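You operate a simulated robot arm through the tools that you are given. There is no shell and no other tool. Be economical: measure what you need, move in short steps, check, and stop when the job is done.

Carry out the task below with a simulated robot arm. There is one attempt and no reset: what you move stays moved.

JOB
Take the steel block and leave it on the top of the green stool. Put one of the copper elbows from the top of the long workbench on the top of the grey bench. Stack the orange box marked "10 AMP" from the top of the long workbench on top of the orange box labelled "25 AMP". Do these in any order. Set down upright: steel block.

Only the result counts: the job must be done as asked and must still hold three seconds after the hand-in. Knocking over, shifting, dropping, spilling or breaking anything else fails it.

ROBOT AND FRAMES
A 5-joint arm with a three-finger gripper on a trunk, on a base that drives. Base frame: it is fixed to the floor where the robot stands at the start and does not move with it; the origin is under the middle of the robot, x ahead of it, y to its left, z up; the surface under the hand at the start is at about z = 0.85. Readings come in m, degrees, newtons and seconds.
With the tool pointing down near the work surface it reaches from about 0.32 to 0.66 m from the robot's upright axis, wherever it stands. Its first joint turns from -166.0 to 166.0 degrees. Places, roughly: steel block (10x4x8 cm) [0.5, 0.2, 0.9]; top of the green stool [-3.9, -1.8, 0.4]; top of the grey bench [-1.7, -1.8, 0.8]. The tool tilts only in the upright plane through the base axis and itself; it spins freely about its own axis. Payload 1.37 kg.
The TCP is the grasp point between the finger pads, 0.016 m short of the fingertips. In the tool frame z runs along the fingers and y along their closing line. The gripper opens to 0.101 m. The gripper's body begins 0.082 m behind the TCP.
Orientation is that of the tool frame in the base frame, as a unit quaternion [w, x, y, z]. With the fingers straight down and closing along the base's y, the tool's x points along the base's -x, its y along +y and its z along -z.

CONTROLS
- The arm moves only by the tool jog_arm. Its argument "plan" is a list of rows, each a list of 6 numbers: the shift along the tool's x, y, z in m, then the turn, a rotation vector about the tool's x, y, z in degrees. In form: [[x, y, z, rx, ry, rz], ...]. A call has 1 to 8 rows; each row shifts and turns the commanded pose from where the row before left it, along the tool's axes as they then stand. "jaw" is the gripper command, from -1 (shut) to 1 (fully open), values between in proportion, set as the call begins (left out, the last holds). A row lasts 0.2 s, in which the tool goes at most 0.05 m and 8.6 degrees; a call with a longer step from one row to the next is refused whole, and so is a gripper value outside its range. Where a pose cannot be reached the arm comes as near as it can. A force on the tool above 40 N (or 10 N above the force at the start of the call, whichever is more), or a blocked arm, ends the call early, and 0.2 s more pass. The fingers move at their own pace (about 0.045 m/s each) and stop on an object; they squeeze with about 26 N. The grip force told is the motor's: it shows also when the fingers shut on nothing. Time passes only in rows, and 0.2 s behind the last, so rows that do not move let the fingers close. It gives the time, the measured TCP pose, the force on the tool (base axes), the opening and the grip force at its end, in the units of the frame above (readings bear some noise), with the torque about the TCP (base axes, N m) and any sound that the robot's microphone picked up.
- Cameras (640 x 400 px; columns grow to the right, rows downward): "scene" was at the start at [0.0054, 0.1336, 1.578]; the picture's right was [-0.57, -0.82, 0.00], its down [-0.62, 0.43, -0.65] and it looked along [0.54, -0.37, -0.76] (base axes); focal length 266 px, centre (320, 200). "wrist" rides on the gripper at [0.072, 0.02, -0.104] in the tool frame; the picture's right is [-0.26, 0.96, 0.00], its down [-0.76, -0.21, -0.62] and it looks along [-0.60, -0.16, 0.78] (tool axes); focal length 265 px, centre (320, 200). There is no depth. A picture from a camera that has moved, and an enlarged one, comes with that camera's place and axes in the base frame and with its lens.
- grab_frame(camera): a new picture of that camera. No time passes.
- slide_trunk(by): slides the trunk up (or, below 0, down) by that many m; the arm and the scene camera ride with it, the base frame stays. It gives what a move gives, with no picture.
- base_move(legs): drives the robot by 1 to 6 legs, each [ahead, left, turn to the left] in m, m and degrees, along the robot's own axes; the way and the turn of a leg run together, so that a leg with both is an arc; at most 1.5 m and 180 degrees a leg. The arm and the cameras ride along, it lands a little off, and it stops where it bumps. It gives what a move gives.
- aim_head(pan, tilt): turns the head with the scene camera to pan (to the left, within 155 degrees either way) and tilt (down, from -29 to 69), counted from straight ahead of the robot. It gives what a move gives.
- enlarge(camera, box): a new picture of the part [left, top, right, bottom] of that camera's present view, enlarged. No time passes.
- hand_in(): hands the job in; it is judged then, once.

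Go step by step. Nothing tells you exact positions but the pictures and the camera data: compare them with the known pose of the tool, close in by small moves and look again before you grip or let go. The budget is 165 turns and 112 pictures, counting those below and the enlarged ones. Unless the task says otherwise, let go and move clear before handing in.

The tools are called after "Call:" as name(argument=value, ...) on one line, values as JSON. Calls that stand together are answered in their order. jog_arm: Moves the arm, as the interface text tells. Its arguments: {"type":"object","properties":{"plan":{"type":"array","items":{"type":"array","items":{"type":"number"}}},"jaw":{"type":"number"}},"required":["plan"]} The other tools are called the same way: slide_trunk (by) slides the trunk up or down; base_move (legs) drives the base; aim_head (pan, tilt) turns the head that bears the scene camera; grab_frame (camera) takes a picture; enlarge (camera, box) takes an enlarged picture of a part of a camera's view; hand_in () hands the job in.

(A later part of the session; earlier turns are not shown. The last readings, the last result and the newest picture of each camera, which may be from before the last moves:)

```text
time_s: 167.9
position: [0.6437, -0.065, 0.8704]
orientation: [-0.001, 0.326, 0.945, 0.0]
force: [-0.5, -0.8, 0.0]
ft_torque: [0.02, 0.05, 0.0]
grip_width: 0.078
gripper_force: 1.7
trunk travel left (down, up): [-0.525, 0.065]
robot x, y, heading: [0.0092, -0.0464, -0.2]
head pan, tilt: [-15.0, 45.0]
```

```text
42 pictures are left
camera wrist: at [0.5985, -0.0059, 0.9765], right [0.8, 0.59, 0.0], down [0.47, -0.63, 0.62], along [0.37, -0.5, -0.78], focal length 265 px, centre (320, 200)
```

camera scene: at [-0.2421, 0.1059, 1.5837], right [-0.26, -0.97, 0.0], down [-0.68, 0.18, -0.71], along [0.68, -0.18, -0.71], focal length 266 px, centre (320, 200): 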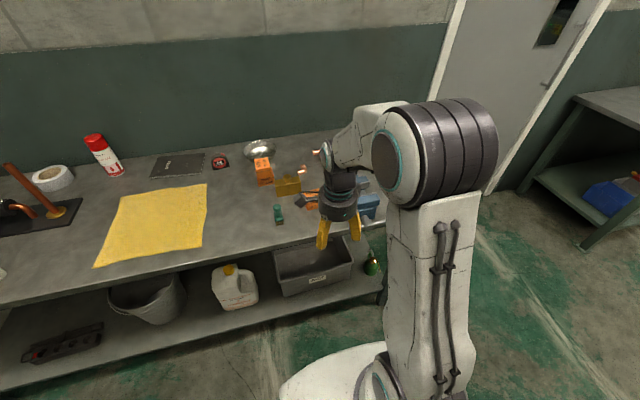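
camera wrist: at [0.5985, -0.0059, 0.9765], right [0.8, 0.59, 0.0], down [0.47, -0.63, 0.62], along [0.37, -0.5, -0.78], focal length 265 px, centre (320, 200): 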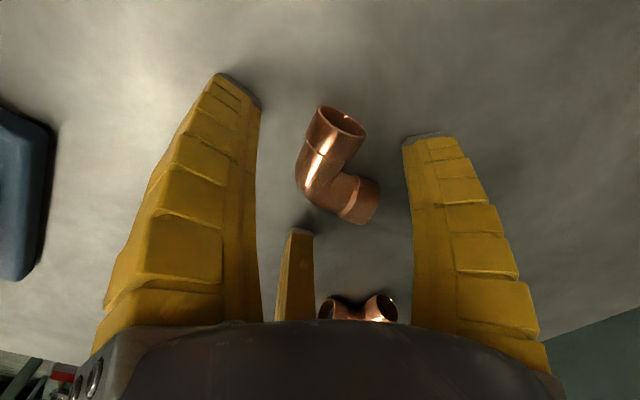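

Call:
jog_arm(plan=[[0, 0, 0, 0, 0, 0], [0, 0, 0, 0, 0, 0], [0, 0, 0, 0, 0, 0], [0, 0, 0, 0, 0, 0], [0, 0, 0, 0, 0, 0]], jaw=-1)

Call:
grab_frame(camera="wrist")

```text
time_s: 169.1
position: [0.6433, -0.0665, 0.8731]
orientation: [0.001, 0.327, 0.945, 0.001]
force: [-1.1, -0.9, 4.6]
ft_torque: [0.04, 0.04, -0.03]
grip_width: 0.0216
gripper_force: 26.3
trunk travel left (down, up): [-0.525, 0.065]
robot x, y, heading: [0.0088, -0.0516, -0.4]
head pan, tilt: [-15.0, 45.0]
```

```text
41 pictures are left
camera wrist: at [0.5982, -0.0062, 0.9776], right [0.8, 0.59, 0.0], down [0.47, -0.63, 0.62], along [0.37, -0.5, -0.78], focal length 265 px, centre (320, 200)
```

wrist: 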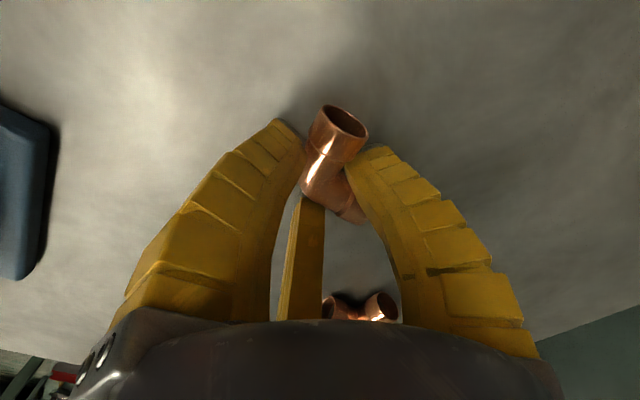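

The elbow is clasped; I'll lift and check.

Call:
jog_arm(plan=[[0, 0, -0.01, 0, 0, 0], [0, 0, -0.03, 0, 0, 0], [0, 0, -0.04, 0, 0, 0], [0, 0, -0.04, 0, 0, 0], [0, 0, 0, 0, 0, 0]])

Call:
grab_frame(camera="wrist")

```text
time_s: 170.3
position: [0.644, -0.0658, 0.9928]
orientation: [-0.001, 0.327, 0.945, 0.0]
force: [-0.6, -0.5, -0.5]
ft_torque: [-0.02, -0.02, 0.01]
grip_width: 0.0202
gripper_force: 26.6
trunk travel left (down, up): [-0.525, 0.065]
robot x, y, heading: [0.0083, -0.0518, 0.2]
head pan, tilt: [-15.0, 45.0]
```

```text
40 pictures are left
camera wrist: at [0.5992, -0.0059, 1.0968], right [0.8, 0.59, 0.0], down [0.47, -0.63, 0.62], along [0.37, -0.5, -0.78], focal length 265 px, centre (320, 200)
```

wrist: 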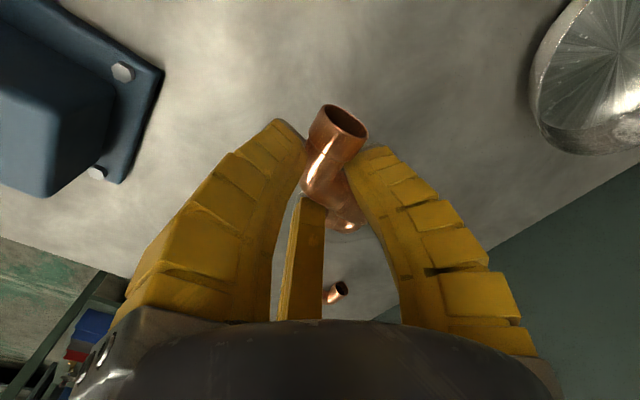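

The elbow is held securely. I'll tuck the arm, back off, turn right and drive toward the grey bench.

Call:
jog_arm(plan=[[0, 0, -0.04, 0, 0, 0], [0.033, -0.026, 0, 0, 0, 0], [0.033, -0.026, 0, 0, 0, 0], [0.033, -0.026, 0, 0, 0, 0], [0.033, -0.026, 0, 0, 0, 0], [0.033, -0.026, 0, 0, 0, 0], [0.033, -0.026, 0, 0, 0, 0]])

Call:
base_move(legs=[[-0.4, 0, 0], [0, 0, -45], [0, 0, -45]])

Call:
aim_head(pan=20, tilt=25)

Call:
grab_frame(camera="scene")

```text
time_s: 171.9
position: [0.3916, -0.0656, 1.0332]
orientation: [0.001, 0.327, 0.945, 0.0]
force: [-0.9, -0.5, 0.2]
ft_torque: [0.0, 0.0, 0.0]
grip_width: 0.0206
gripper_force: 25.9
trunk travel left (down, up): [-0.525, 0.065]
robot x, y, heading: [0.0129, -0.0505, -0.2]
head pan, tilt: [-15.0, 45.0]
```

```text
time_s: 178.5
position: [-0.408, -0.433, 1.0319]
orientation: [0.0, 0.901, 0.433, 0.0]
force: [-0.1, 0.0, -0.5]
ft_torque: [0.01, 0.0, 0.0]
grip_width: 0.0196
gripper_force: 26.2
trunk travel left (down, up): [-0.525, 0.065]
robot x, y, heading: [-0.3946, -0.051, -90.5]
head pan, tilt: [-15.0, 45.0]
```

```text
time_s: 179.5
position: [-0.4098, -0.4329, 1.0322]
orientation: [0.0, 0.901, 0.434, 0.002]
force: [-0.4, 0.2, 0.4]
ft_torque: [0.0, -0.01, 0.01]
grip_width: 0.0197
gripper_force: 26.2
trunk travel left (down, up): [-0.525, 0.065]
robot x, y, heading: [-0.3895, -0.0507, -90.9]
head pan, tilt: [20.0, 25.0]
```

```text
39 pictures are left
camera scene: at [-0.1838, -0.076, 1.6142], right [-0.94, -0.33, 0.0], down [-0.14, 0.4, -0.91], along [0.3, -0.86, -0.42], focal length 266 px, centre (320, 200)
```

scene: 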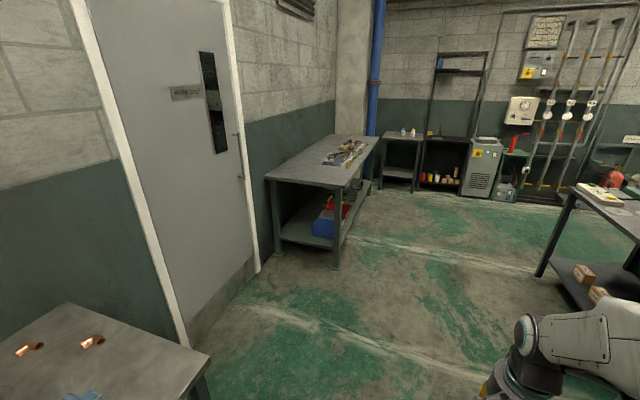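

The way ahead is clear. I'll drive along the bench and look at the grey bench top.

Call:
base_move(legs=[[1.4, 0, 0.5], [0.35, 0, 0]])

Call:
aim_head(pan=-90, tilt=35)

Call:
grab_frame(camera="scene")

```text
time_s: 188.4
position: [-0.4209, -2.1936, 1.0318]
orientation: [-0.002, 0.9, 0.436, 0.001]
force: [-0.4, -0.3, -0.5]
ft_torque: [0.07, -0.01, 0.04]
grip_width: 0.0185
gripper_force: 26.2
trunk travel left (down, up): [-0.525, 0.065]
robot x, y, heading: [-0.4051, -1.8068, -90.3]
head pan, tilt: [20.0, 25.0]
```

```text
time_s: 190.3
position: [-0.4197, -2.1934, 1.0319]
orientation: [-0.001, 0.899, 0.437, 0.001]
force: [0.3, -0.6, -0.5]
ft_torque: [-0.01, -0.05, 0.0]
grip_width: 0.0183
gripper_force: 26.2
trunk travel left (down, up): [-0.525, 0.065]
robot x, y, heading: [-0.4073, -1.8136, -90.4]
head pan, tilt: [-90.0, 35.0]
```

```text
38 pictures are left
camera scene: at [-0.3174, -1.7472, 1.5985], right [0.0, 1.0, 0.0], down [0.57, 0.0, -0.82], along [-0.82, 0.0, -0.57], focal length 266 px, centre (320, 200)
```

scene: 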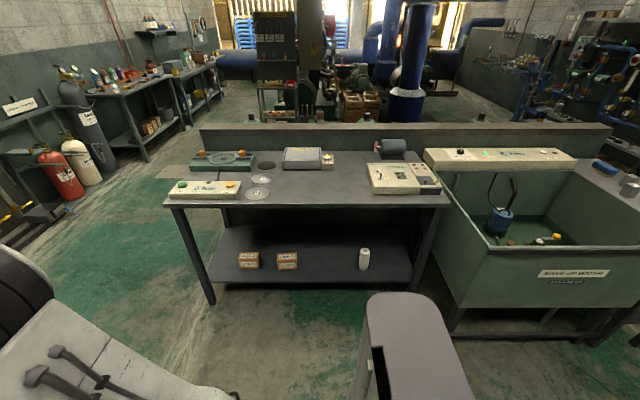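

The grey bench has a free area around (-1.54, -1.75). I'll check that the elbow is not slipping, then turn to face the bench.

Call:
grab_frame(camera="wrist")

Call:
base_move(legs=[[0, 0, -45], [0, 0, -45]])

Call:
grab_frame(camera="wrist")

```text
37 pictures are left
camera wrist: at [-0.3615, -2.1491, 1.1371], right [0.59, -0.8, 0.0], down [-0.63, -0.47, 0.62], along [-0.5, -0.37, -0.78], focal length 265 px, centre (320, 200)
```

wrist: 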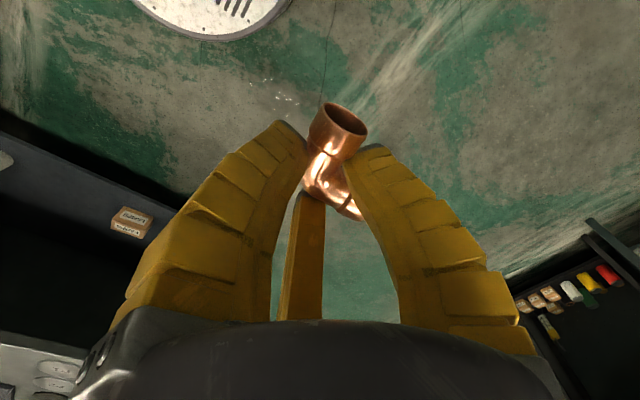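

```text
time_s: 194.8
position: [-0.7907, -1.7937, 1.0321]
orientation: [0.0, 0.944, -0.329, 0.001]
force: [0.9, -0.9, -0.2]
ft_torque: [0.0, 0.02, -0.01]
grip_width: 0.0177
gripper_force: 26.1
trunk travel left (down, up): [-0.525, 0.065]
robot x, y, heading: [-0.4066, -1.8075, 179.6]
head pan, tilt: [-90.0, 35.0]
```

```text
36 pictures are left
camera wrist: at [-0.7468, -1.854, 1.1371], right [-0.81, -0.59, 0.0], down [-0.46, 0.63, 0.62], along [-0.37, 0.5, -0.78], focal length 265 px, centre (320, 200)
```

wrist: 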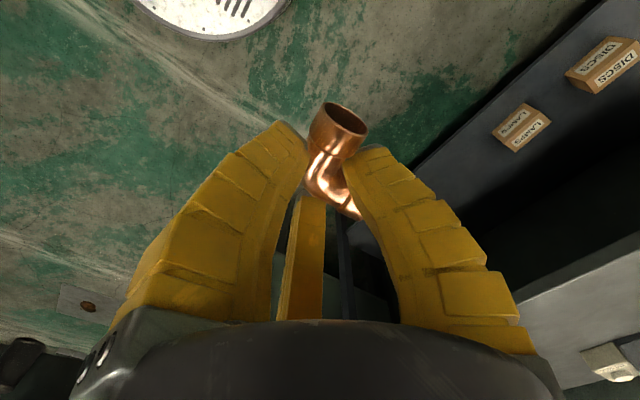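

The elbow is creeping downward slightly, so I'll go on directly: drive up to the bench and extend over the free area.

Call:
base_move(legs=[[0.54, -0.04, 0]])

Call:
aim_head(pan=0, tilt=50)

Call:
grab_frame(camera="scene")

```text
time_s: 197.9
position: [-1.3283, -1.7498, 1.0332]
orientation: [0.0, 0.944, -0.329, 0.001]
force: [-0.3, 0.3, -0.5]
ft_torque: [-0.05, -0.03, 0.02]
grip_width: 0.0176
gripper_force: 26.1
trunk travel left (down, up): [-0.525, 0.065]
robot x, y, heading: [-0.9461, -1.762, 179.6]
head pan, tilt: [-90.0, 35.0]
```

```text
time_s: 199.6
position: [-1.3297, -1.7494, 1.0333]
orientation: [0.0, 0.944, -0.329, 0.0]
force: [-0.4, 1.1, -0.4]
ft_torque: [0.04, 0.0, 0.0]
grip_width: 0.0
gripper_force: 25.8
trunk travel left (down, up): [-0.525, 0.065]
robot x, y, heading: [-0.9448, -1.7616, 179.7]
head pan, tilt: [0.0, 50.0]
```

```text
35 pictures are left
camera scene: at [-0.9619, -1.9378, 1.5768], right [0.01, 1.0, 0.0], down [0.77, -0.01, -0.64], along [-0.64, 0.01, -0.77], focal length 266 px, centre (320, 200)
```

scene: 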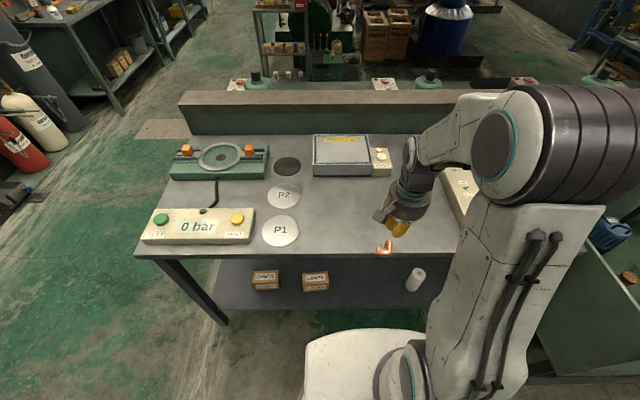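

The elbow slipped out; it looks to have landed on the bench near its front edge. I'll check closely.

Call:
enlarge(camera="scene", box=[340, 210, 440, 280])

Call:
grab_frame(camera="wrist")

```text
5.71 times, centred on (390, 245) of scene
camera zoom: at [-0.9619, -1.9378, 1.5768], right [0.01, 1.0, 0.0], down [0.77, -0.01, -0.64], along [-0.64, 0.01, -0.77], focal length 1520 px, centre (-80, -57)
```

zoom: 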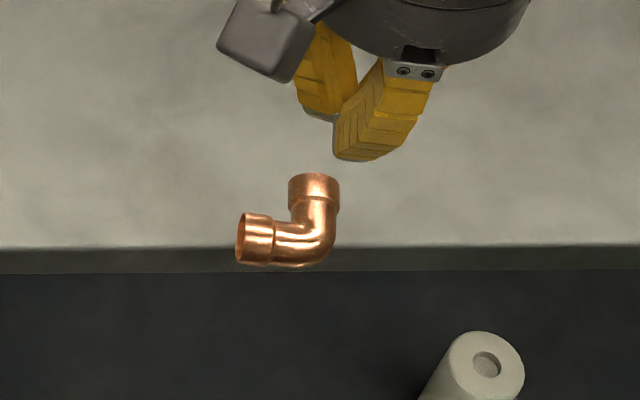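

```text
33 pictures are left
camera wrist: at [-1.2852, -1.8099, 1.1371], right [-0.81, -0.59, 0.0], down [-0.46, 0.63, 0.62], along [-0.37, 0.5, -0.78], focal length 265 px, centre (320, 200)
```

wrist: 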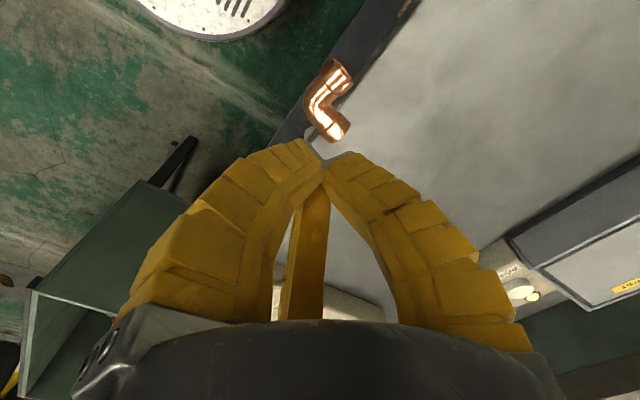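

Comparing the two cameras, the elbow is still falling, just in front of the bench edge. I'll open the jaw in place and see where it comes to rest.

Call:
jog_arm(plan=[[0, 0, 0, 0, 0, 0], [0, 0, 0, 0, 0, 0], [0, 0, 0, 0, 0, 0], [0, 0, 0, 0, 0, 0], [0, 0, 0, 0, 0, 0]], jaw=0.5)

Call:
grab_frame(camera="scene")

Call:
grab_frame(camera="wrist")

```text
time_s: 200.8
position: [-1.3288, -1.7488, 1.0336]
orientation: [0.0, 0.944, -0.329, 0.0]
force: [0.2, 0.2, 0.0]
ft_torque: [0.01, -0.02, 0.02]
grip_width: 0.0782
gripper_force: 1.2
trunk travel left (down, up): [-0.525, 0.065]
robot x, y, heading: [-0.9463, -1.7643, 179.6]
head pan, tilt: [0.0, 50.0]
```

```text
32 pictures are left
camera scene: at [-0.9619, -1.9378, 1.5768], right [0.01, 1.0, 0.0], down [0.77, -0.01, -0.64], along [-0.64, 0.01, -0.77], focal length 266 px, centre (320, 200)
```

scene: 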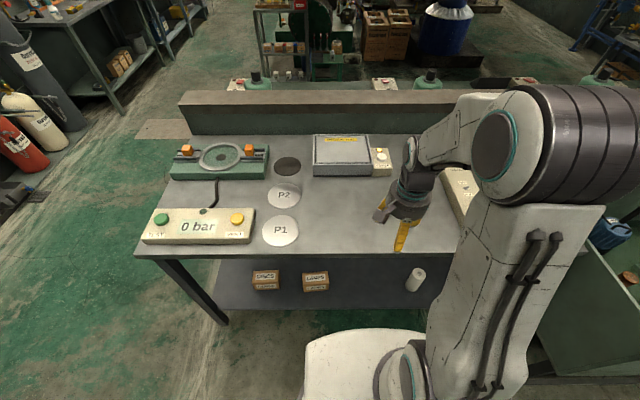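

```text
31 pictures are left
camera wrist: at [-1.2852, -1.8099, 1.1371], right [-0.81, -0.59, 0.0], down [-0.46, 0.63, 0.62], along [-0.37, 0.5, -0.78], focal length 265 px, centre (320, 200)
```

wrist: 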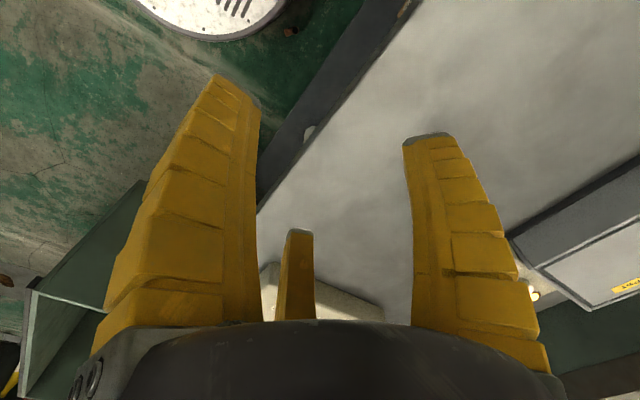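

Call:
enlarge(camera="wrist", box=[230, 0, 350, 80])

```text
5.00 times, centred on (290, 40) of wrist
camera zoom: at [-1.2852, -1.8099, 1.1371], right [-0.81, -0.59, 0.0], down [-0.46, 0.63, 0.62], along [-0.37, 0.5, -0.78], focal length 1327 px, centre (470, 1000)
```

zoom: 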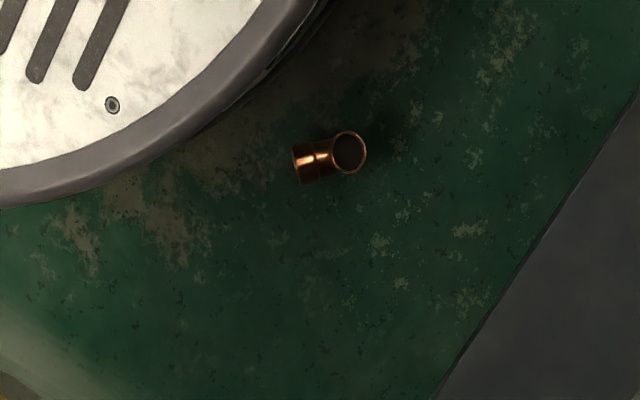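

The elbow lies on the floor between the base and the bench. I'll back off 0.2 m and look at it, so I can try to pick it up with the trunk lowered.

Call:
base_move(legs=[[-0.22, 0, 0]])

Call:
aim_head(pan=0, tilt=66)

Call:
grab_frame(camera="scene")

```text
time_s: 202.5
position: [-1.107, -1.7495, 1.0327]
orientation: [0.0, 0.944, -0.329, 0.0]
force: [0.0, 0.5, 1.0]
ft_torque: [0.0, 0.03, 0.0]
grip_width: 0.0783
gripper_force: 2.5
trunk travel left (down, up): [-0.525, 0.065]
robot x, y, heading: [-0.7262, -1.7671, 179.6]
head pan, tilt: [0.0, 50.0]
```

```text
time_s: 203.3
position: [-1.1083, -1.7519, 1.032]
orientation: [0.0, 0.944, -0.329, 0.0]
force: [0.6, 0.2, 0.2]
ft_torque: [0.01, 0.01, 0.0]
grip_width: 0.0784
gripper_force: 1.2
trunk travel left (down, up): [-0.525, 0.065]
robot x, y, heading: [-0.7227, -1.7704, 179.7]
head pan, tilt: [0.0, 66.0]
```

```text
29 pictures are left
camera scene: at [-0.7236, -1.9397, 1.5576], right [0.01, 1.0, 0.0], down [0.91, -0.01, -0.41], along [-0.41, 0.0, -0.91], focal length 266 px, centre (320, 200)
```

scene: 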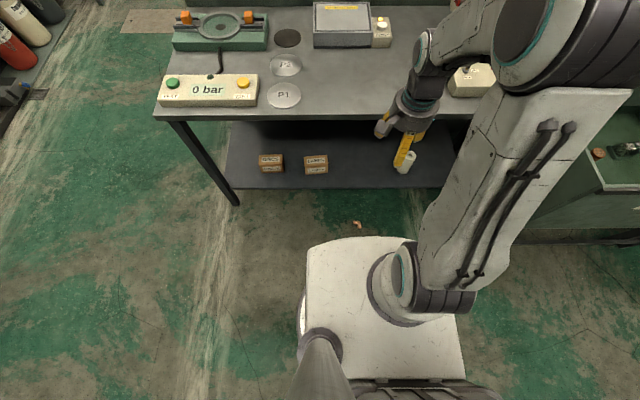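

Call:
enlarge(camera="scene", box=[320, 190, 400, 250])

Call:
slide_trunk(by=-0.3)

```text
6.67 times, centred on (360, 220) of scene
camera zoom: at [-0.7236, -1.9397, 1.5576], right [0.01, 1.0, 0.0], down [0.91, -0.01, -0.41], along [-0.41, 0.0, -0.91], focal length 1773 px, centre (53, 67)
```

zoom: 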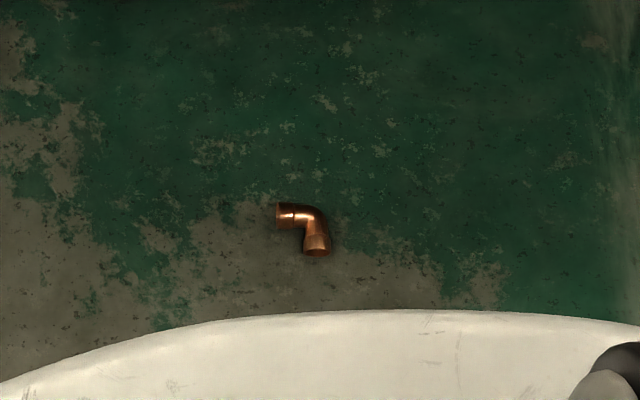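

```text
time_s: 206.3
position: [-1.1066, -1.7515, 0.7319]
orientation: [0.0, 0.944, -0.329, 0.0]
force: [0.3, -0.4, -1.1]
ft_torque: [0.0, 0.0, -0.01]
grip_width: 0.0783
gripper_force: 1.8
trunk travel left (down, up): [-0.225, 0.365]
robot x, y, heading: [-0.7245, -1.768, 179.7]
head pan, tilt: [0.0, 66.0]
```

The elbow lies flat near (-1.265, -1.70). I'll lower the trunk more, move above one of its legs, and turn the hand so one finger goes inside the crook and two outside.

Call:
slide_trunk(by=-0.2)

Call:
jog_arm(plan=[[-0.0475, 0.0135, 0, 0, 0, 0], [-0.0475, 0.0135, 0, 0, 0, 0], [-0.0475, 0.0135, 0, 0, 0, -7.7], [0, 0, 0, 0, 0, -7.7], [0, 0, 0, 0, 0, -7.7], [0, 0, 0, 0, 0, -7.7], [0, 0, 0, 0, 0, -7.6], [0, 0, 0, 0, 0, 0]])

Call:
grab_frame(camera="wrist")

```text
time_s: 208.4
position: [-1.1087, -1.7501, 0.5326]
orientation: [0.0, 0.944, -0.329, 0.0]
force: [-0.5, -0.2, -0.7]
ft_torque: [0.03, 0.03, 0.01]
grip_width: 0.0785
gripper_force: 1.7
trunk travel left (down, up): [-0.025, 0.565]
robot x, y, heading: [-0.725, -1.764, 179.5]
head pan, tilt: [0.0, 66.0]
```

```text
time_s: 210.2
position: [-1.245, -1.6944, 0.5319]
orientation: [0.0, 1.0, 0.001, 0.002]
force: [0.2, -0.2, -0.5]
ft_torque: [-0.06, -0.02, 0.04]
grip_width: 0.0782
gripper_force: 2.1
trunk travel left (down, up): [-0.025, 0.565]
robot x, y, heading: [-0.7265, -1.7677, 179.6]
head pan, tilt: [0.0, 66.0]
```

```text
27 pictures are left
camera wrist: at [-1.1736, -1.7146, 0.6371], right [-0.26, -0.96, 0.0], down [-0.76, 0.21, 0.62], along [-0.6, 0.16, -0.78], focal length 265 px, centre (320, 200)
```

wrist: 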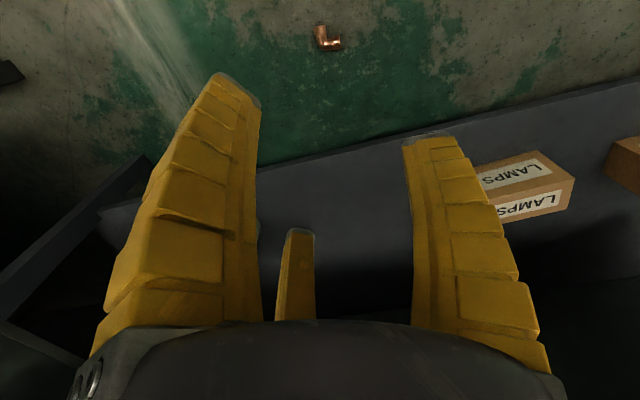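

Call:
enlarge(camera="wrist", box=[295, 10, 355, 65])

Call:
jog_arm(plan=[[0, 0, 0.05, 0, 0, 0], [0, 0, 0.05, 0, 0, 0], [0, 0, 0.05, 0, 0, 0], [0, 0, 0.05, 0, 0, 0], [0, 0, 0.05, 0, 0, 0], [0, 0, 0.04, 0, 0, 0]])

```text
7.27 times, centred on (325, 38) of wrist
camera zoom: at [-1.1736, -1.7146, 0.6371], right [-0.26, -0.96, 0.0], down [-0.76, 0.21, 0.62], along [-0.6, 0.16, -0.78], focal length 1930 px, centre (284, 1382)
```

zoom: 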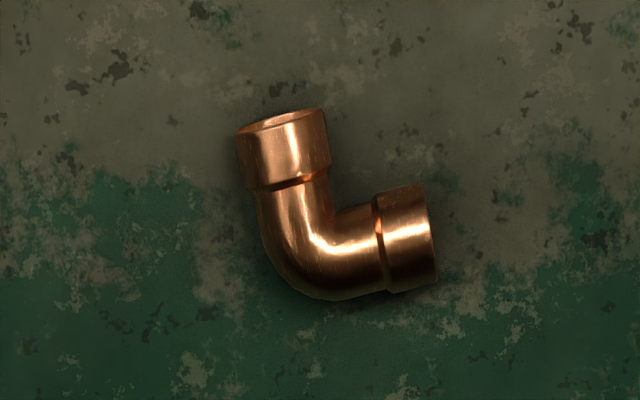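

```text
time_s: 211.7
position: [-1.245, -1.695, 0.2405]
orientation: [0.0, 1.0, 0.0, -0.001]
force: [0.0, 0.0, 0.2]
ft_torque: [0.02, 0.02, -0.04]
grip_width: 0.0783
gripper_force: 2.0
trunk travel left (down, up): [-0.025, 0.565]
robot x, y, heading: [-0.7252, -1.7685, 179.4]
head pan, tilt: [0.0, 66.0]
```

Reach is fine. Refined: the leg's grip point is (-1.241, -1.696) with a 4.8° twist. I'll adjust and go down to z = 0.08 for a check.

Call:
jog_arm(plan=[[0.0038, 0.001, 0.05, 0, 0, 0], [0, 0, 0.05, 0, 0, 4.8], [0, 0, 0.05, 0, 0, 0], [0, 0, 0.01, 0, 0, 0], [0, 0, 0, 0, 0, 0]])

Call:
grab_frame(camera="wrist")

```text
refused: row 1 steps farther than a row can; nothing moved
```

```text
25 pictures are left
camera wrist: at [-1.1734, -1.7148, 0.3463], right [-0.26, -0.96, 0.0], down [-0.76, 0.21, 0.62], along [-0.6, 0.16, -0.78], focal length 265 px, centre (320, 200)
```

wrist: 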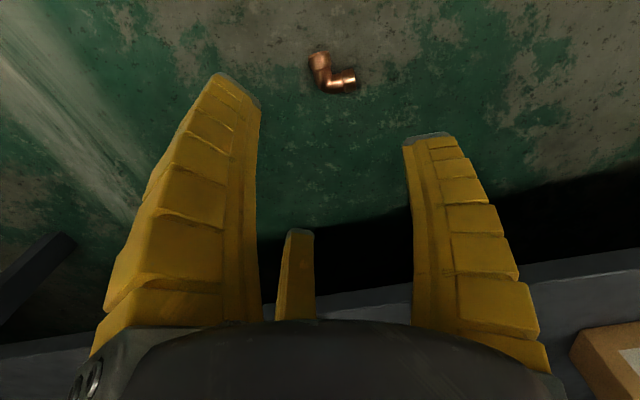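

Call:
jog_arm(plan=[[0.0038, 0.001, 0.045, 0, 0, 0], [0, 0, 0.045, 0, 0, 4.8], [0, 0, 0.045, 0, 0, 0], [0, 0, 0.025, 0, 0, 0], [0, 0, 0, 0, 0, 0]])

Call:
enlarge(camera="wrist", box=[230, 60, 450, 220])

```text
time_s: 212.8
position: [-1.2409, -1.6953, 0.0816]
orientation: [0.001, 0.999, -0.042, 0.001]
force: [-0.2, -0.2, -0.2]
ft_torque: [0.01, -0.04, 0.02]
grip_width: 0.0782
gripper_force: 1.9
trunk travel left (down, up): [-0.025, 0.565]
robot x, y, heading: [-0.7249, -1.7669, 179.6]
head pan, tilt: [0.0, 66.0]
```

```text
2.50 times, centred on (340, 140) of wrist
camera zoom: at [-1.1713, -1.7215, 0.1867], right [-0.34, -0.94, 0.0], down [-0.74, 0.27, 0.62], along [-0.58, 0.21, -0.78], focal length 664 px, centre (270, 350)
```

zoom: 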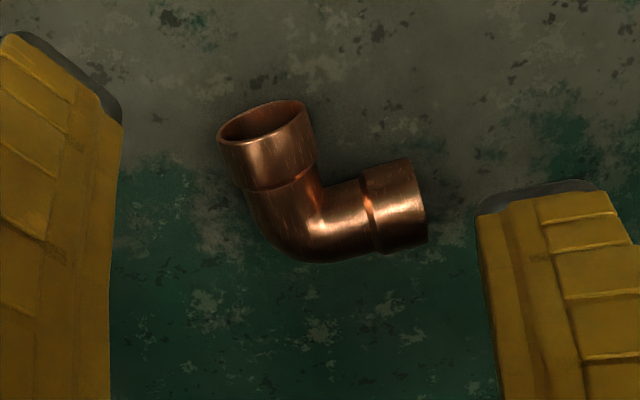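

Aligned. I'll open fully so the single finger passes outside the crook mouth, shift 2 mm, and descend to z of about 0.02.

Call:
jog_arm(plan=[[0.002, 0, 0, 0, 0, 0], [0, 0, 0, 0, 0, 0], [0, 0, 0.03, 0, 0, 0], [0, 0, 0.02, 0, 0, 0], [0, 0, 0.01, 0, 0, 0], [0, 0, 0, 0, 0, 0]], jaw=1)

Call:
grab_frame(camera="wrist")

```text
time_s: 214.2
position: [-1.2375, -1.6949, 0.0229]
orientation: [0.0, 0.999, -0.042, 0.002]
force: [-0.2, -0.1, 0.6]
ft_torque: [0.01, 0.02, -0.01]
grip_width: 0.1005
gripper_force: 0.0
trunk travel left (down, up): [-0.025, 0.565]
robot x, y, heading: [-0.721, -1.7641, 179.8]
head pan, tilt: [0.0, 66.0]
```

```text
23 pictures are left
camera wrist: at [-1.1691, -1.7219, 0.127], right [-0.34, -0.94, 0.0], down [-0.74, 0.27, 0.62], along [-0.58, 0.21, -0.78], focal length 265 px, centre (320, 200)
```

wrist: 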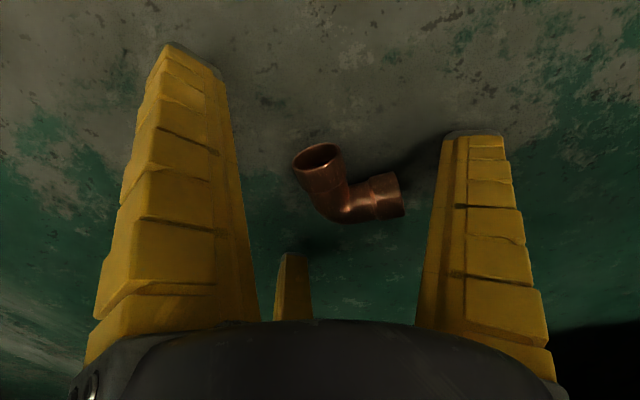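

Call:
jog_arm(plan=[[0, 0, 0, 0, 0, 0], [0, 0, 0, 0, 0, 0], [0, 0, 0, 0, 0, 0], [0, 0, 0, 0, 0, 0], [0, 0, 0, 0, 0, 0], [0, 0, 0, 0, 0, 0]], jaw=-1)

Call:
grab_frame(camera="wrist")

```text
time_s: 215.7
position: [-1.2384, -1.6965, 0.0226]
orientation: [0.0, 0.999, -0.042, -0.001]
force: [3.6, 1.6, 6.9]
ft_torque: [0.01, -0.05, 0.01]
grip_width: 0.0238
gripper_force: 25.9
trunk travel left (down, up): [-0.025, 0.565]
robot x, y, heading: [-0.7211, -1.7702, 179.7]
head pan, tilt: [0.0, 66.0]
```

```text
22 pictures are left
camera wrist: at [-1.1692, -1.7217, 0.1277], right [-0.34, -0.94, 0.0], down [-0.74, 0.27, 0.62], along [-0.58, 0.21, -0.78], focal length 265 px, centre (320, 200)
```

wrist: 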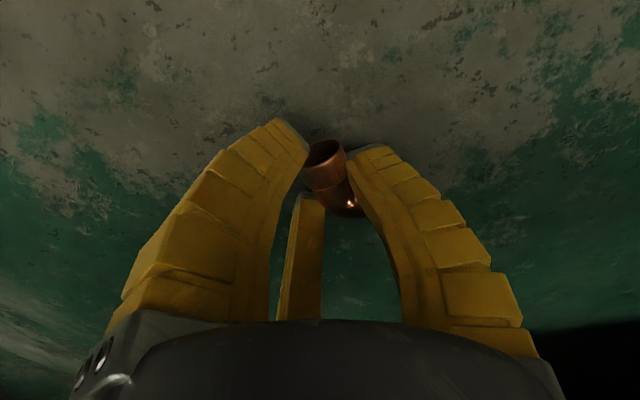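

Gripped again. I'll lift it and check.

Call:
jog_arm(plan=[[0, 0, -0.01, 0, 0, 0], [0, 0, -0.03, 0, 0, 0], [0, 0, -0.04, 0, 0, 0], [0, 0, -0.045, 0, 0, 0], [0, 0, -0.045, 0, 0, 0], [0, 0, -0.045, 0, 0, 0], [0, 0, -0.045, 0, 0, 0], [0, 0, -0.045, 0, 0, 0]])

Call:
grab_frame(camera="wrist")

```text
time_s: 217.4
position: [-1.2381, -1.6961, 0.3246]
orientation: [0.0, 0.999, -0.041, 0.001]
force: [0.7, 0.0, 0.4]
ft_torque: [-0.01, -0.04, 0.02]
grip_width: 0.0178
gripper_force: 26.1
trunk travel left (down, up): [-0.025, 0.565]
robot x, y, heading: [-0.7247, -1.765, 179.7]
head pan, tilt: [0.0, 66.0]
```

```text
21 pictures are left
camera wrist: at [-1.1695, -1.7222, 0.4304], right [-0.34, -0.94, 0.0], down [-0.74, 0.27, 0.62], along [-0.58, 0.21, -0.79], focal length 265 px, centre (320, 200)
```

wrist: 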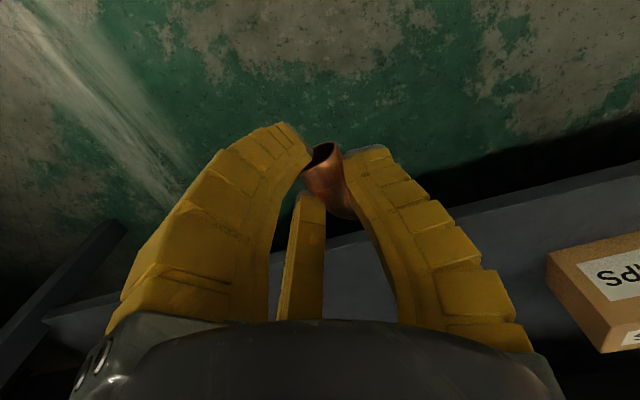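

The width already fell to the earlier slip value: the tips rise as they curl and hold the tube above its axis. I'll lower the elbow back to the floor straight away and regrip deeper.

Call:
jog_arm(plan=[[0, 0, 0.05, 0, 0, 0], [0, 0, 0.05, 0, 0, 0], [0, 0, 0.05, 0, 0, 0], [0, 0, 0.05, 0, 0, 0], [0, 0, 0.05, 0, 0, 0], [0, 0, 0.035, 0, 0, 0], [0, 0, 0.01, 0, 0, 0], [0, 0, 0.005, 0, 0, 0]])

Call:
grab_frame(camera="wrist")

```text
time_s: 219.2
position: [-1.2391, -1.6961, 0.0277]
orientation: [-0.001, 0.999, -0.042, 0.001]
force: [0.6, -0.3, 3.9]
ft_torque: [-0.01, -0.05, -0.01]
grip_width: 0.0174
gripper_force: 26.1
trunk travel left (down, up): [-0.025, 0.565]
robot x, y, heading: [-0.7265, -1.7654, 179.6]
head pan, tilt: [0.0, 66.0]
```

```text
20 pictures are left
camera wrist: at [-1.1691, -1.722, 0.1322], right [-0.34, -0.94, 0.0], down [-0.74, 0.27, 0.62], along [-0.58, 0.21, -0.78], focal length 265 px, centre (320, 200)
```

wrist: 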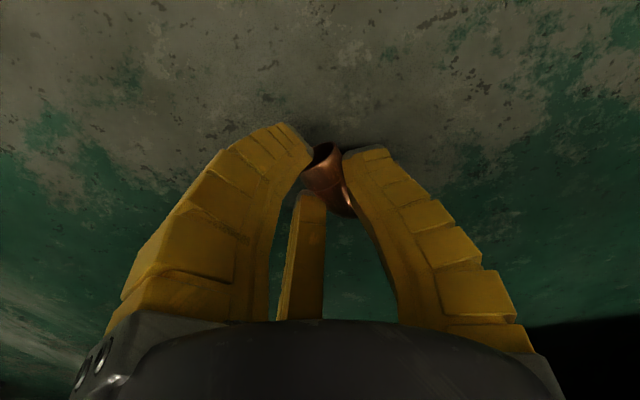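

It touches at 5 mm higher than before, which confirms it was sliding down. I'll open and rise to see it.

Call:
jog_arm(plan=[[0, 0, 0, 0, 0, 0], [0, 0, 0, 0, 0, 0], [0, 0, 0, 0, 0, 0], [0, 0, -0.03, 0, 0, 0], [0, 0, -0.03, 0, 0, 0], [0, 0, 0, 0, 0, 0]], jaw=0.5)

Call:
enlarge(camera="wrist", box=[230, 60, 450, 220])

```text
time_s: 220.7
position: [-1.2388, -1.6967, 0.0881]
orientation: [-0.001, 0.999, -0.042, 0.0]
force: [1.0, 0.6, 1.1]
ft_torque: [-0.03, -0.02, -0.02]
grip_width: 0.0781
gripper_force: 1.5
trunk travel left (down, up): [-0.025, 0.565]
robot x, y, heading: [-0.7273, -1.7669, 179.8]
head pan, tilt: [0.0, 66.0]
```

```text
2.50 times, centred on (340, 140) of wrist
camera zoom: at [-1.1695, -1.7218, 0.1923], right [-0.34, -0.94, 0.0], down [-0.74, 0.27, 0.62], along [-0.58, 0.21, -0.78], focal length 664 px, centre (270, 350)
```

zoom: 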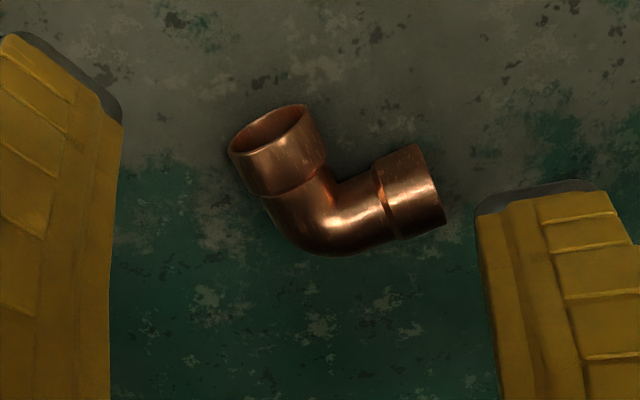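

The elbow is flat again with its corner at (-1.266, -1.703). I'll use the crook grasp, with fingers pre-closed to a narrow opening so they can go deeper.

Call:
jog_arm(plan=[[-0.0217, 0.0123, 0, 0, 0, 0], [0, 0, 0, 0, 0, -7.6], [0, 0, 0, 0, 0, -7.5], [0, 0, 0, 0, 0, -7.5], [0, 0, 0, 0, 0, -7.5], [0, 0, 0, 0, 0, -7.5], [0, 0, 0, 0, 0, -7.5], [0, 0, 0, 0, 0, -7.5]], jaw=-0.05)

Call:
grab_frame(camera="wrist")

```text
time_s: 222.4
position: [-1.2617, -1.7054, 0.0865]
orientation: [-0.001, 0.914, 0.406, 0.0]
force: [0.3, 0.7, 0.6]
ft_torque: [0.04, 0.01, 0.02]
grip_width: 0.0518
gripper_force: 2.8
trunk travel left (down, up): [-0.025, 0.565]
robot x, y, heading: [-0.7246, -1.7668, 179.7]
head pan, tilt: [0.0, 66.0]
```

```text
18 pictures are left
camera wrist: at [-1.1991, -1.6659, 0.1917], right [0.54, -0.84, 0.0], down [-0.66, -0.42, 0.62], along [-0.52, -0.33, -0.78], focal length 265 px, centre (320, 200)
```

wrist: 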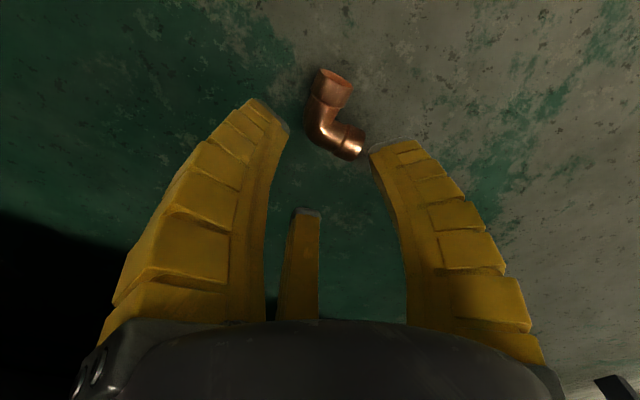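

Well aligned. I'll descend to z of about 0.013.

Call:
jog_arm(plan=[[0, 0, 0.03, 0, 0, 0], [0, 0, 0.025, 0, 0, 0], [0, 0, 0.01, 0, 0, 0], [0, 0, 0.005, 0, 0, 0], [0, 0, 0.003, 0, 0, 0], [0, 0, 0, 0, 0, 0]])

Call:
grab_frame(camera="wrist")

```text
time_s: 223.8
position: [-1.2555, -1.7057, 0.0191]
orientation: [-0.001, 0.914, 0.405, 0.0]
force: [0.1, 0.3, -0.5]
ft_torque: [0.03, -0.03, -0.03]
grip_width: 0.0515
gripper_force: 3.1
out of reach, approached as far as the arm can: row 4
trunk travel left (down, up): [-0.025, 0.565]
robot x, y, heading: [-0.7254, -1.7666, 179.5]
head pan, tilt: [0.0, 66.0]
```

```text
17 pictures are left
camera wrist: at [-1.1931, -1.6666, 0.1239], right [0.54, -0.84, 0.0], down [-0.66, -0.42, 0.62], along [-0.52, -0.33, -0.78], focal length 265 px, centre (320, 200)
```

wrist: 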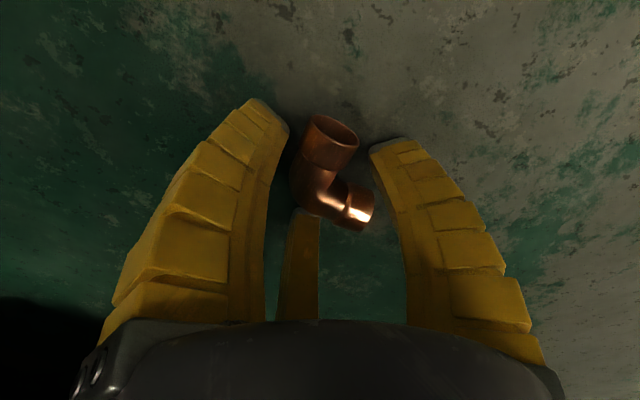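

It's at the arm's limit here. I'll raise the arm slightly, use the remaining trunk travel, and correct the 6 mm offset.

Call:
jog_arm(plan=[[0, 0, -0.02, 0, 0, 0], [-0.004, -0.0044, 0, 0, 0, 0], [0, 0, 0, 0, 0, 0]])

Call:
slide_trunk(by=-0.022)

```text
time_s: 224.7
position: [-1.2639, -1.7058, 0.0387]
orientation: [0.002, 0.914, 0.405, 0.001]
force: [-0.5, 0.1, -0.4]
ft_torque: [0.01, -0.04, -0.01]
grip_width: 0.0518
gripper_force: 2.9
trunk travel left (down, up): [-0.025, 0.565]
robot x, y, heading: [-0.726, -1.7639, 179.5]
head pan, tilt: [0.0, 66.0]
```

```text
time_s: 225.3
position: [-1.2636, -1.7069, 0.0167]
orientation: [0.0, 0.914, 0.405, 0.001]
force: [1.7, -8.8, 6.1]
ft_torque: [-0.51, -0.24, -0.17]
grip_width: 0.0482
gripper_force: 5.7
trunk travel left (down, up): [-0.003, 0.587]
robot x, y, heading: [-0.7225, -1.7701, 179.7]
head pan, tilt: [0.0, 66.0]
```

Call:
grab_frame(camera="wrist")

```text
16 pictures are left
camera wrist: at [-1.2009, -1.6669, 0.1208], right [0.54, -0.84, 0.0], down [-0.66, -0.42, 0.62], along [-0.52, -0.33, -0.78], focal length 265 px, centre (320, 200)
```

wrist: 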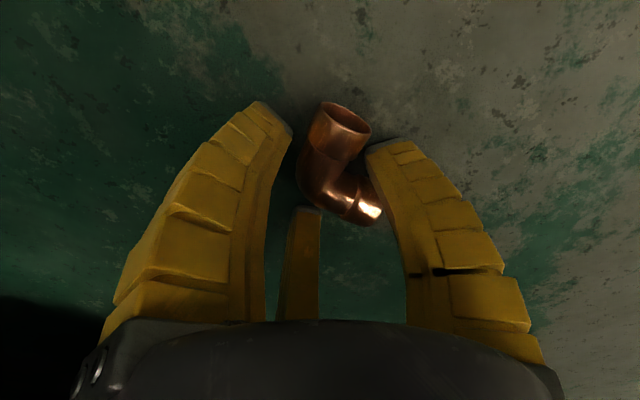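

Only slight contact of the crook finger. The offset is within 2 mm, so I'll close here and judge by the width.

Call:
jog_arm(plan=[[0.002, 0, 0.002, 0, 0, 0], [0, 0, 0, 0, 0, 0], [0, 0, 0, 0, 0, 0], [0, 0, 0, 0, 0, 0], [0, 0, 0, 0, 0, 0]], jaw=-1)

Call:
grab_frame(camera="wrist")

```text
time_s: 226.5
position: [-1.2633, -1.7044, 0.0146]
orientation: [-0.001, 0.914, 0.405, -0.002]
force: [-2.1, -0.3, 16.0]
ft_torque: [-0.13, -0.2, -0.08]
grip_width: 0.0211
gripper_force: 25.6
trunk travel left (down, up): [-0.003, 0.587]
robot x, y, heading: [-0.7242, -1.7667, 179.6]
head pan, tilt: [0.0, 66.0]
```

```text
15 pictures are left
camera wrist: at [-1.2002, -1.6646, 0.1195], right [0.54, -0.84, 0.0], down [-0.66, -0.42, 0.62], along [-0.53, -0.33, -0.78], focal length 265 px, centre (320, 200)
```

wrist: 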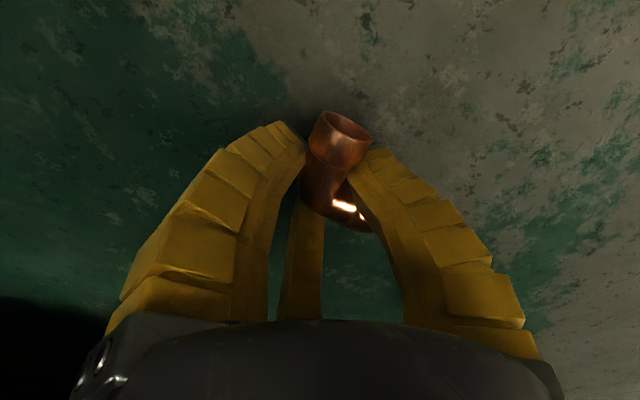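

The grip is 6 mm deeper now. I'll move without delay: lift with the arm, then the trunk, watching the width.

Call:
jog_arm(plan=[[0, 0, -0.02, 0, 0, 0], [0.005, 0.0055, -0.045, 0, 0, 0], [0.005, 0.0055, -0.048, 0, 0, 0], [0.005, 0.0055, -0.048, 0, 0, 0], [0.005, 0.0055, -0.048, 0, 0, 0], [0.005, 0.0055, -0.048, 0, 0, 0], [0.005, 0.0055, -0.048, 0, 0, 0], [0.005, 0.0055, -0.048, 0, 0, 0]])

Call:
grab_frame(camera="wrist")

```text
time_s: 228.3
position: [-1.2095, -1.7041, 0.3674]
orientation: [0.001, 0.915, 0.405, 0.002]
force: [-0.6, -0.4, -0.4]
ft_torque: [-0.02, -0.04, 0.02]
grip_width: 0.0211
gripper_force: 25.9
trunk travel left (down, up): [-0.003, 0.587]
robot x, y, heading: [-0.7235, -1.7681, 179.6]
head pan, tilt: [0.0, 66.0]
```

```text
14 pictures are left
camera wrist: at [-1.147, -1.6652, 0.472], right [0.54, -0.84, 0.0], down [-0.66, -0.42, 0.62], along [-0.52, -0.33, -0.79], focal length 265 px, centre (320, 200)
```

wrist: 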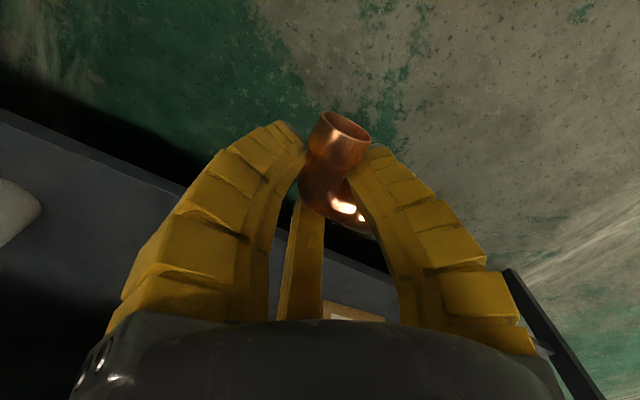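

Steady at 0.0211. Trunk up now.

Call:
slide_trunk(by=0.4)

Call:
slide_trunk(by=0.16)

```text
time_s: 232.2
position: [-1.2103, -1.7042, 0.7663]
orientation: [0.001, 0.914, 0.405, -0.001]
force: [-0.3, -0.3, -1.1]
ft_torque: [0.0, 0.02, 0.01]
grip_width: 0.0204
gripper_force: 25.8
trunk travel left (down, up): [-0.403, 0.187]
robot x, y, heading: [-0.7239, -1.7686, 179.4]
head pan, tilt: [0.0, 66.0]
```

```text
time_s: 234.0
position: [-1.21, -1.7055, 0.9267]
orientation: [0.001, 0.914, 0.405, 0.0]
force: [-0.5, -0.1, -1.1]
ft_torque: [0.01, 0.01, -0.03]
grip_width: 0.0206
gripper_force: 26.3
trunk travel left (down, up): [-0.563, 0.027]
robot x, y, heading: [-0.7229, -1.769, 179.6]
head pan, tilt: [0.0, 66.0]
```

Call:
base_move(legs=[[0.22, 0, 0]])

Call:
jog_arm(plan=[[-0.0235, -0.0259, 0, 0, 0, 0], [-0.0235, -0.0259, 0, 0, 0, 0], [-0.0235, -0.0259, 0.02, 0, 0, 0], [0, 0, 0.03, 0, 0, 0], [0, 0, 0, 0, 0, 0]])

Call:
grab_frame(camera="wrist")

Call:
grab_frame(camera="scene")

```text
time_s: 235.7
position: [-1.4306, -1.7032, 0.9259]
orientation: [0.001, 0.915, 0.405, 0.001]
force: [-0.3, -0.3, -0.9]
ft_torque: [0.01, -0.03, -0.02]
grip_width: 0.0207
gripper_force: 26.0
trunk travel left (down, up): [-0.563, 0.027]
robot x, y, heading: [-0.9443, -1.7663, 179.5]
head pan, tilt: [0.0, 66.0]
```

```text
time_s: 236.9
position: [-1.5336, -1.7028, 0.8768]
orientation: [-0.001, 0.915, 0.404, 0.0]
force: [-0.4, -0.5, -0.6]
ft_torque: [0.01, 0.0, 0.02]
grip_width: 0.0203
gripper_force: 26.2
trunk travel left (down, up): [-0.563, 0.027]
robot x, y, heading: [-0.949, -1.7642, 179.3]
head pan, tilt: [0.0, 66.0]
```

```text
13 pictures are left
camera wrist: at [-1.4723, -1.6636, 0.9817], right [0.54, -0.84, 0.0], down [-0.66, -0.42, 0.62], along [-0.52, -0.33, -0.78], focal length 265 px, centre (320, 200)
```

wrist: 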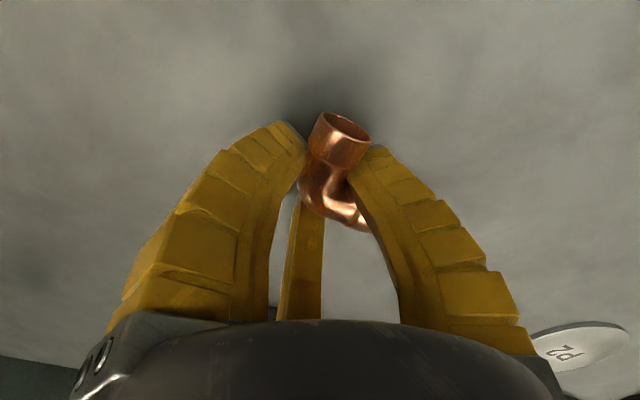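

```text
12 pictures are left
camera scene: at [-0.9443, -1.9379, 1.5956], right [0.01, 1.0, 0.0], down [0.91, -0.01, -0.41], along [-0.41, 0.0, -0.91], focal length 266 px, centre (320, 200)
```

scene: 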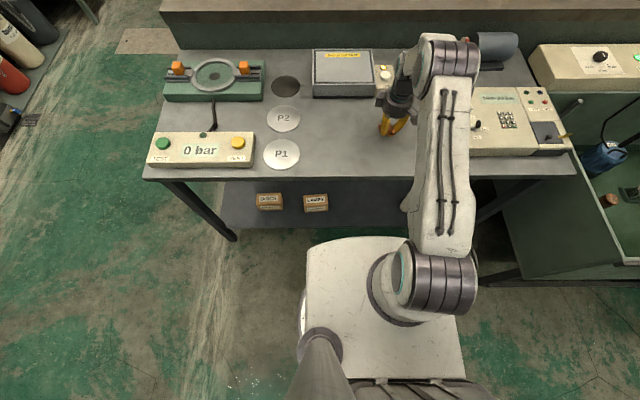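

The elbow is over the free part of the bench. I'll lower until contact.

Call:
jog_arm(plan=[[0, 0, 0.025, 0, 0, 0], [0, 0, 0.01, 0, 0, 0], [0, 0, 0.006, 0, 0, 0], [0, 0, 0.005, 0, 0, 0], [0, 0, 0.004, 0, 0, 0], [0, 0, 0.004, 0, 0, 0]])

```text
time_s: 237.3
position: [-1.538, -1.7036, 0.8644]
orientation: [-0.001, 0.914, 0.405, -0.002]
force: [6.4, -0.4, 17.5]
ft_torque: [-0.05, -0.34, 0.05]
grip_width: 0.0207
gripper_force: 26.2
trunk travel left (down, up): [-0.563, 0.027]
robot x, y, heading: [-0.946, -1.7675, 179.3]
head pan, tilt: [0.0, 66.0]
stopped in row 2: the force on the tool passed its limit at 50 N (the readings are from after the stop); the commanded pose is now the measured one
```

Contact: the bench top is at about 0.85. I'll ease off and open.

Call:
jog_arm(plan=[[0, 0, -0.002, 0, 0, 0], [0, 0, 0, 0, 0, 0]])

Call:
grab_frame(camera="wrist")

```text
time_s: 237.9
position: [-1.5376, -1.7035, 0.8651]
orientation: [-0.002, 0.914, 0.405, -0.002]
force: [-0.4, -1.6, 10.7]
ft_torque: [-0.14, -0.11, 0.03]
grip_width: 0.0205
gripper_force: 25.6
trunk travel left (down, up): [-0.563, 0.027]
robot x, y, heading: [-0.9452, -1.7662, 179.3]
head pan, tilt: [0.0, 66.0]
```

```text
11 pictures are left
camera wrist: at [-1.4743, -1.6633, 0.9693], right [0.54, -0.84, 0.0], down [-0.66, -0.42, 0.62], along [-0.53, -0.33, -0.78], focal length 265 px, centre (320, 200)
```

wrist: 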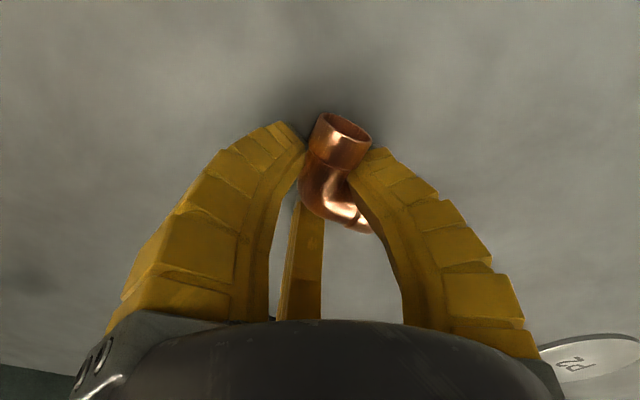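

Call:
jog_arm(plan=[[0, 0, 0, 0, 0, 0], [0, 0, -0.003, 0, 0, 0], [0, 0, -0.003, 0, 0, 0], [0, 0, 0, 0, 0, 0], [0, 0, -0.02, 0, 0, 0], [0, 0, -0.04, 0, 0, 0], [0, 0, -0.04, 0, 0, 0], [0, 0, 0, 0, 0, 0]], jaw=0.3)

Call:
grab_frame(camera="wrist")

```text
time_s: 239.7
position: [-1.5381, -1.703, 0.9706]
orientation: [-0.001, 0.914, 0.405, -0.002]
force: [-0.1, -0.1, -0.4]
ft_torque: [-0.03, -0.01, 0.01]
grip_width: 0.0684
gripper_force: 2.9
trunk travel left (down, up): [-0.563, 0.027]
robot x, y, heading: [-0.9477, -1.7676, 179.5]
head pan, tilt: [0.0, 66.0]
```

```text
10 pictures are left
camera wrist: at [-1.4745, -1.6629, 1.0744], right [0.54, -0.84, 0.0], down [-0.66, -0.42, 0.62], along [-0.53, -0.33, -0.78], focal length 265 px, centre (320, 200)
```

wrist: 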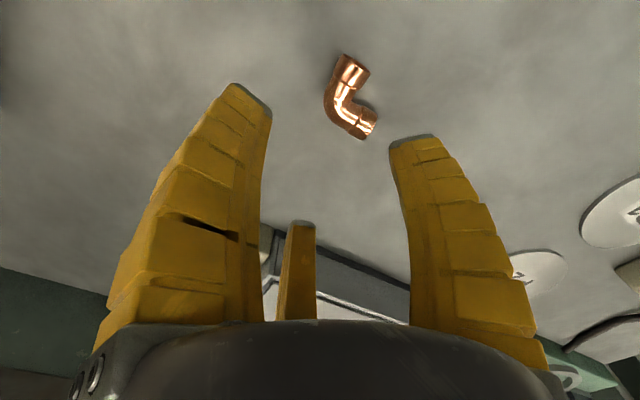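

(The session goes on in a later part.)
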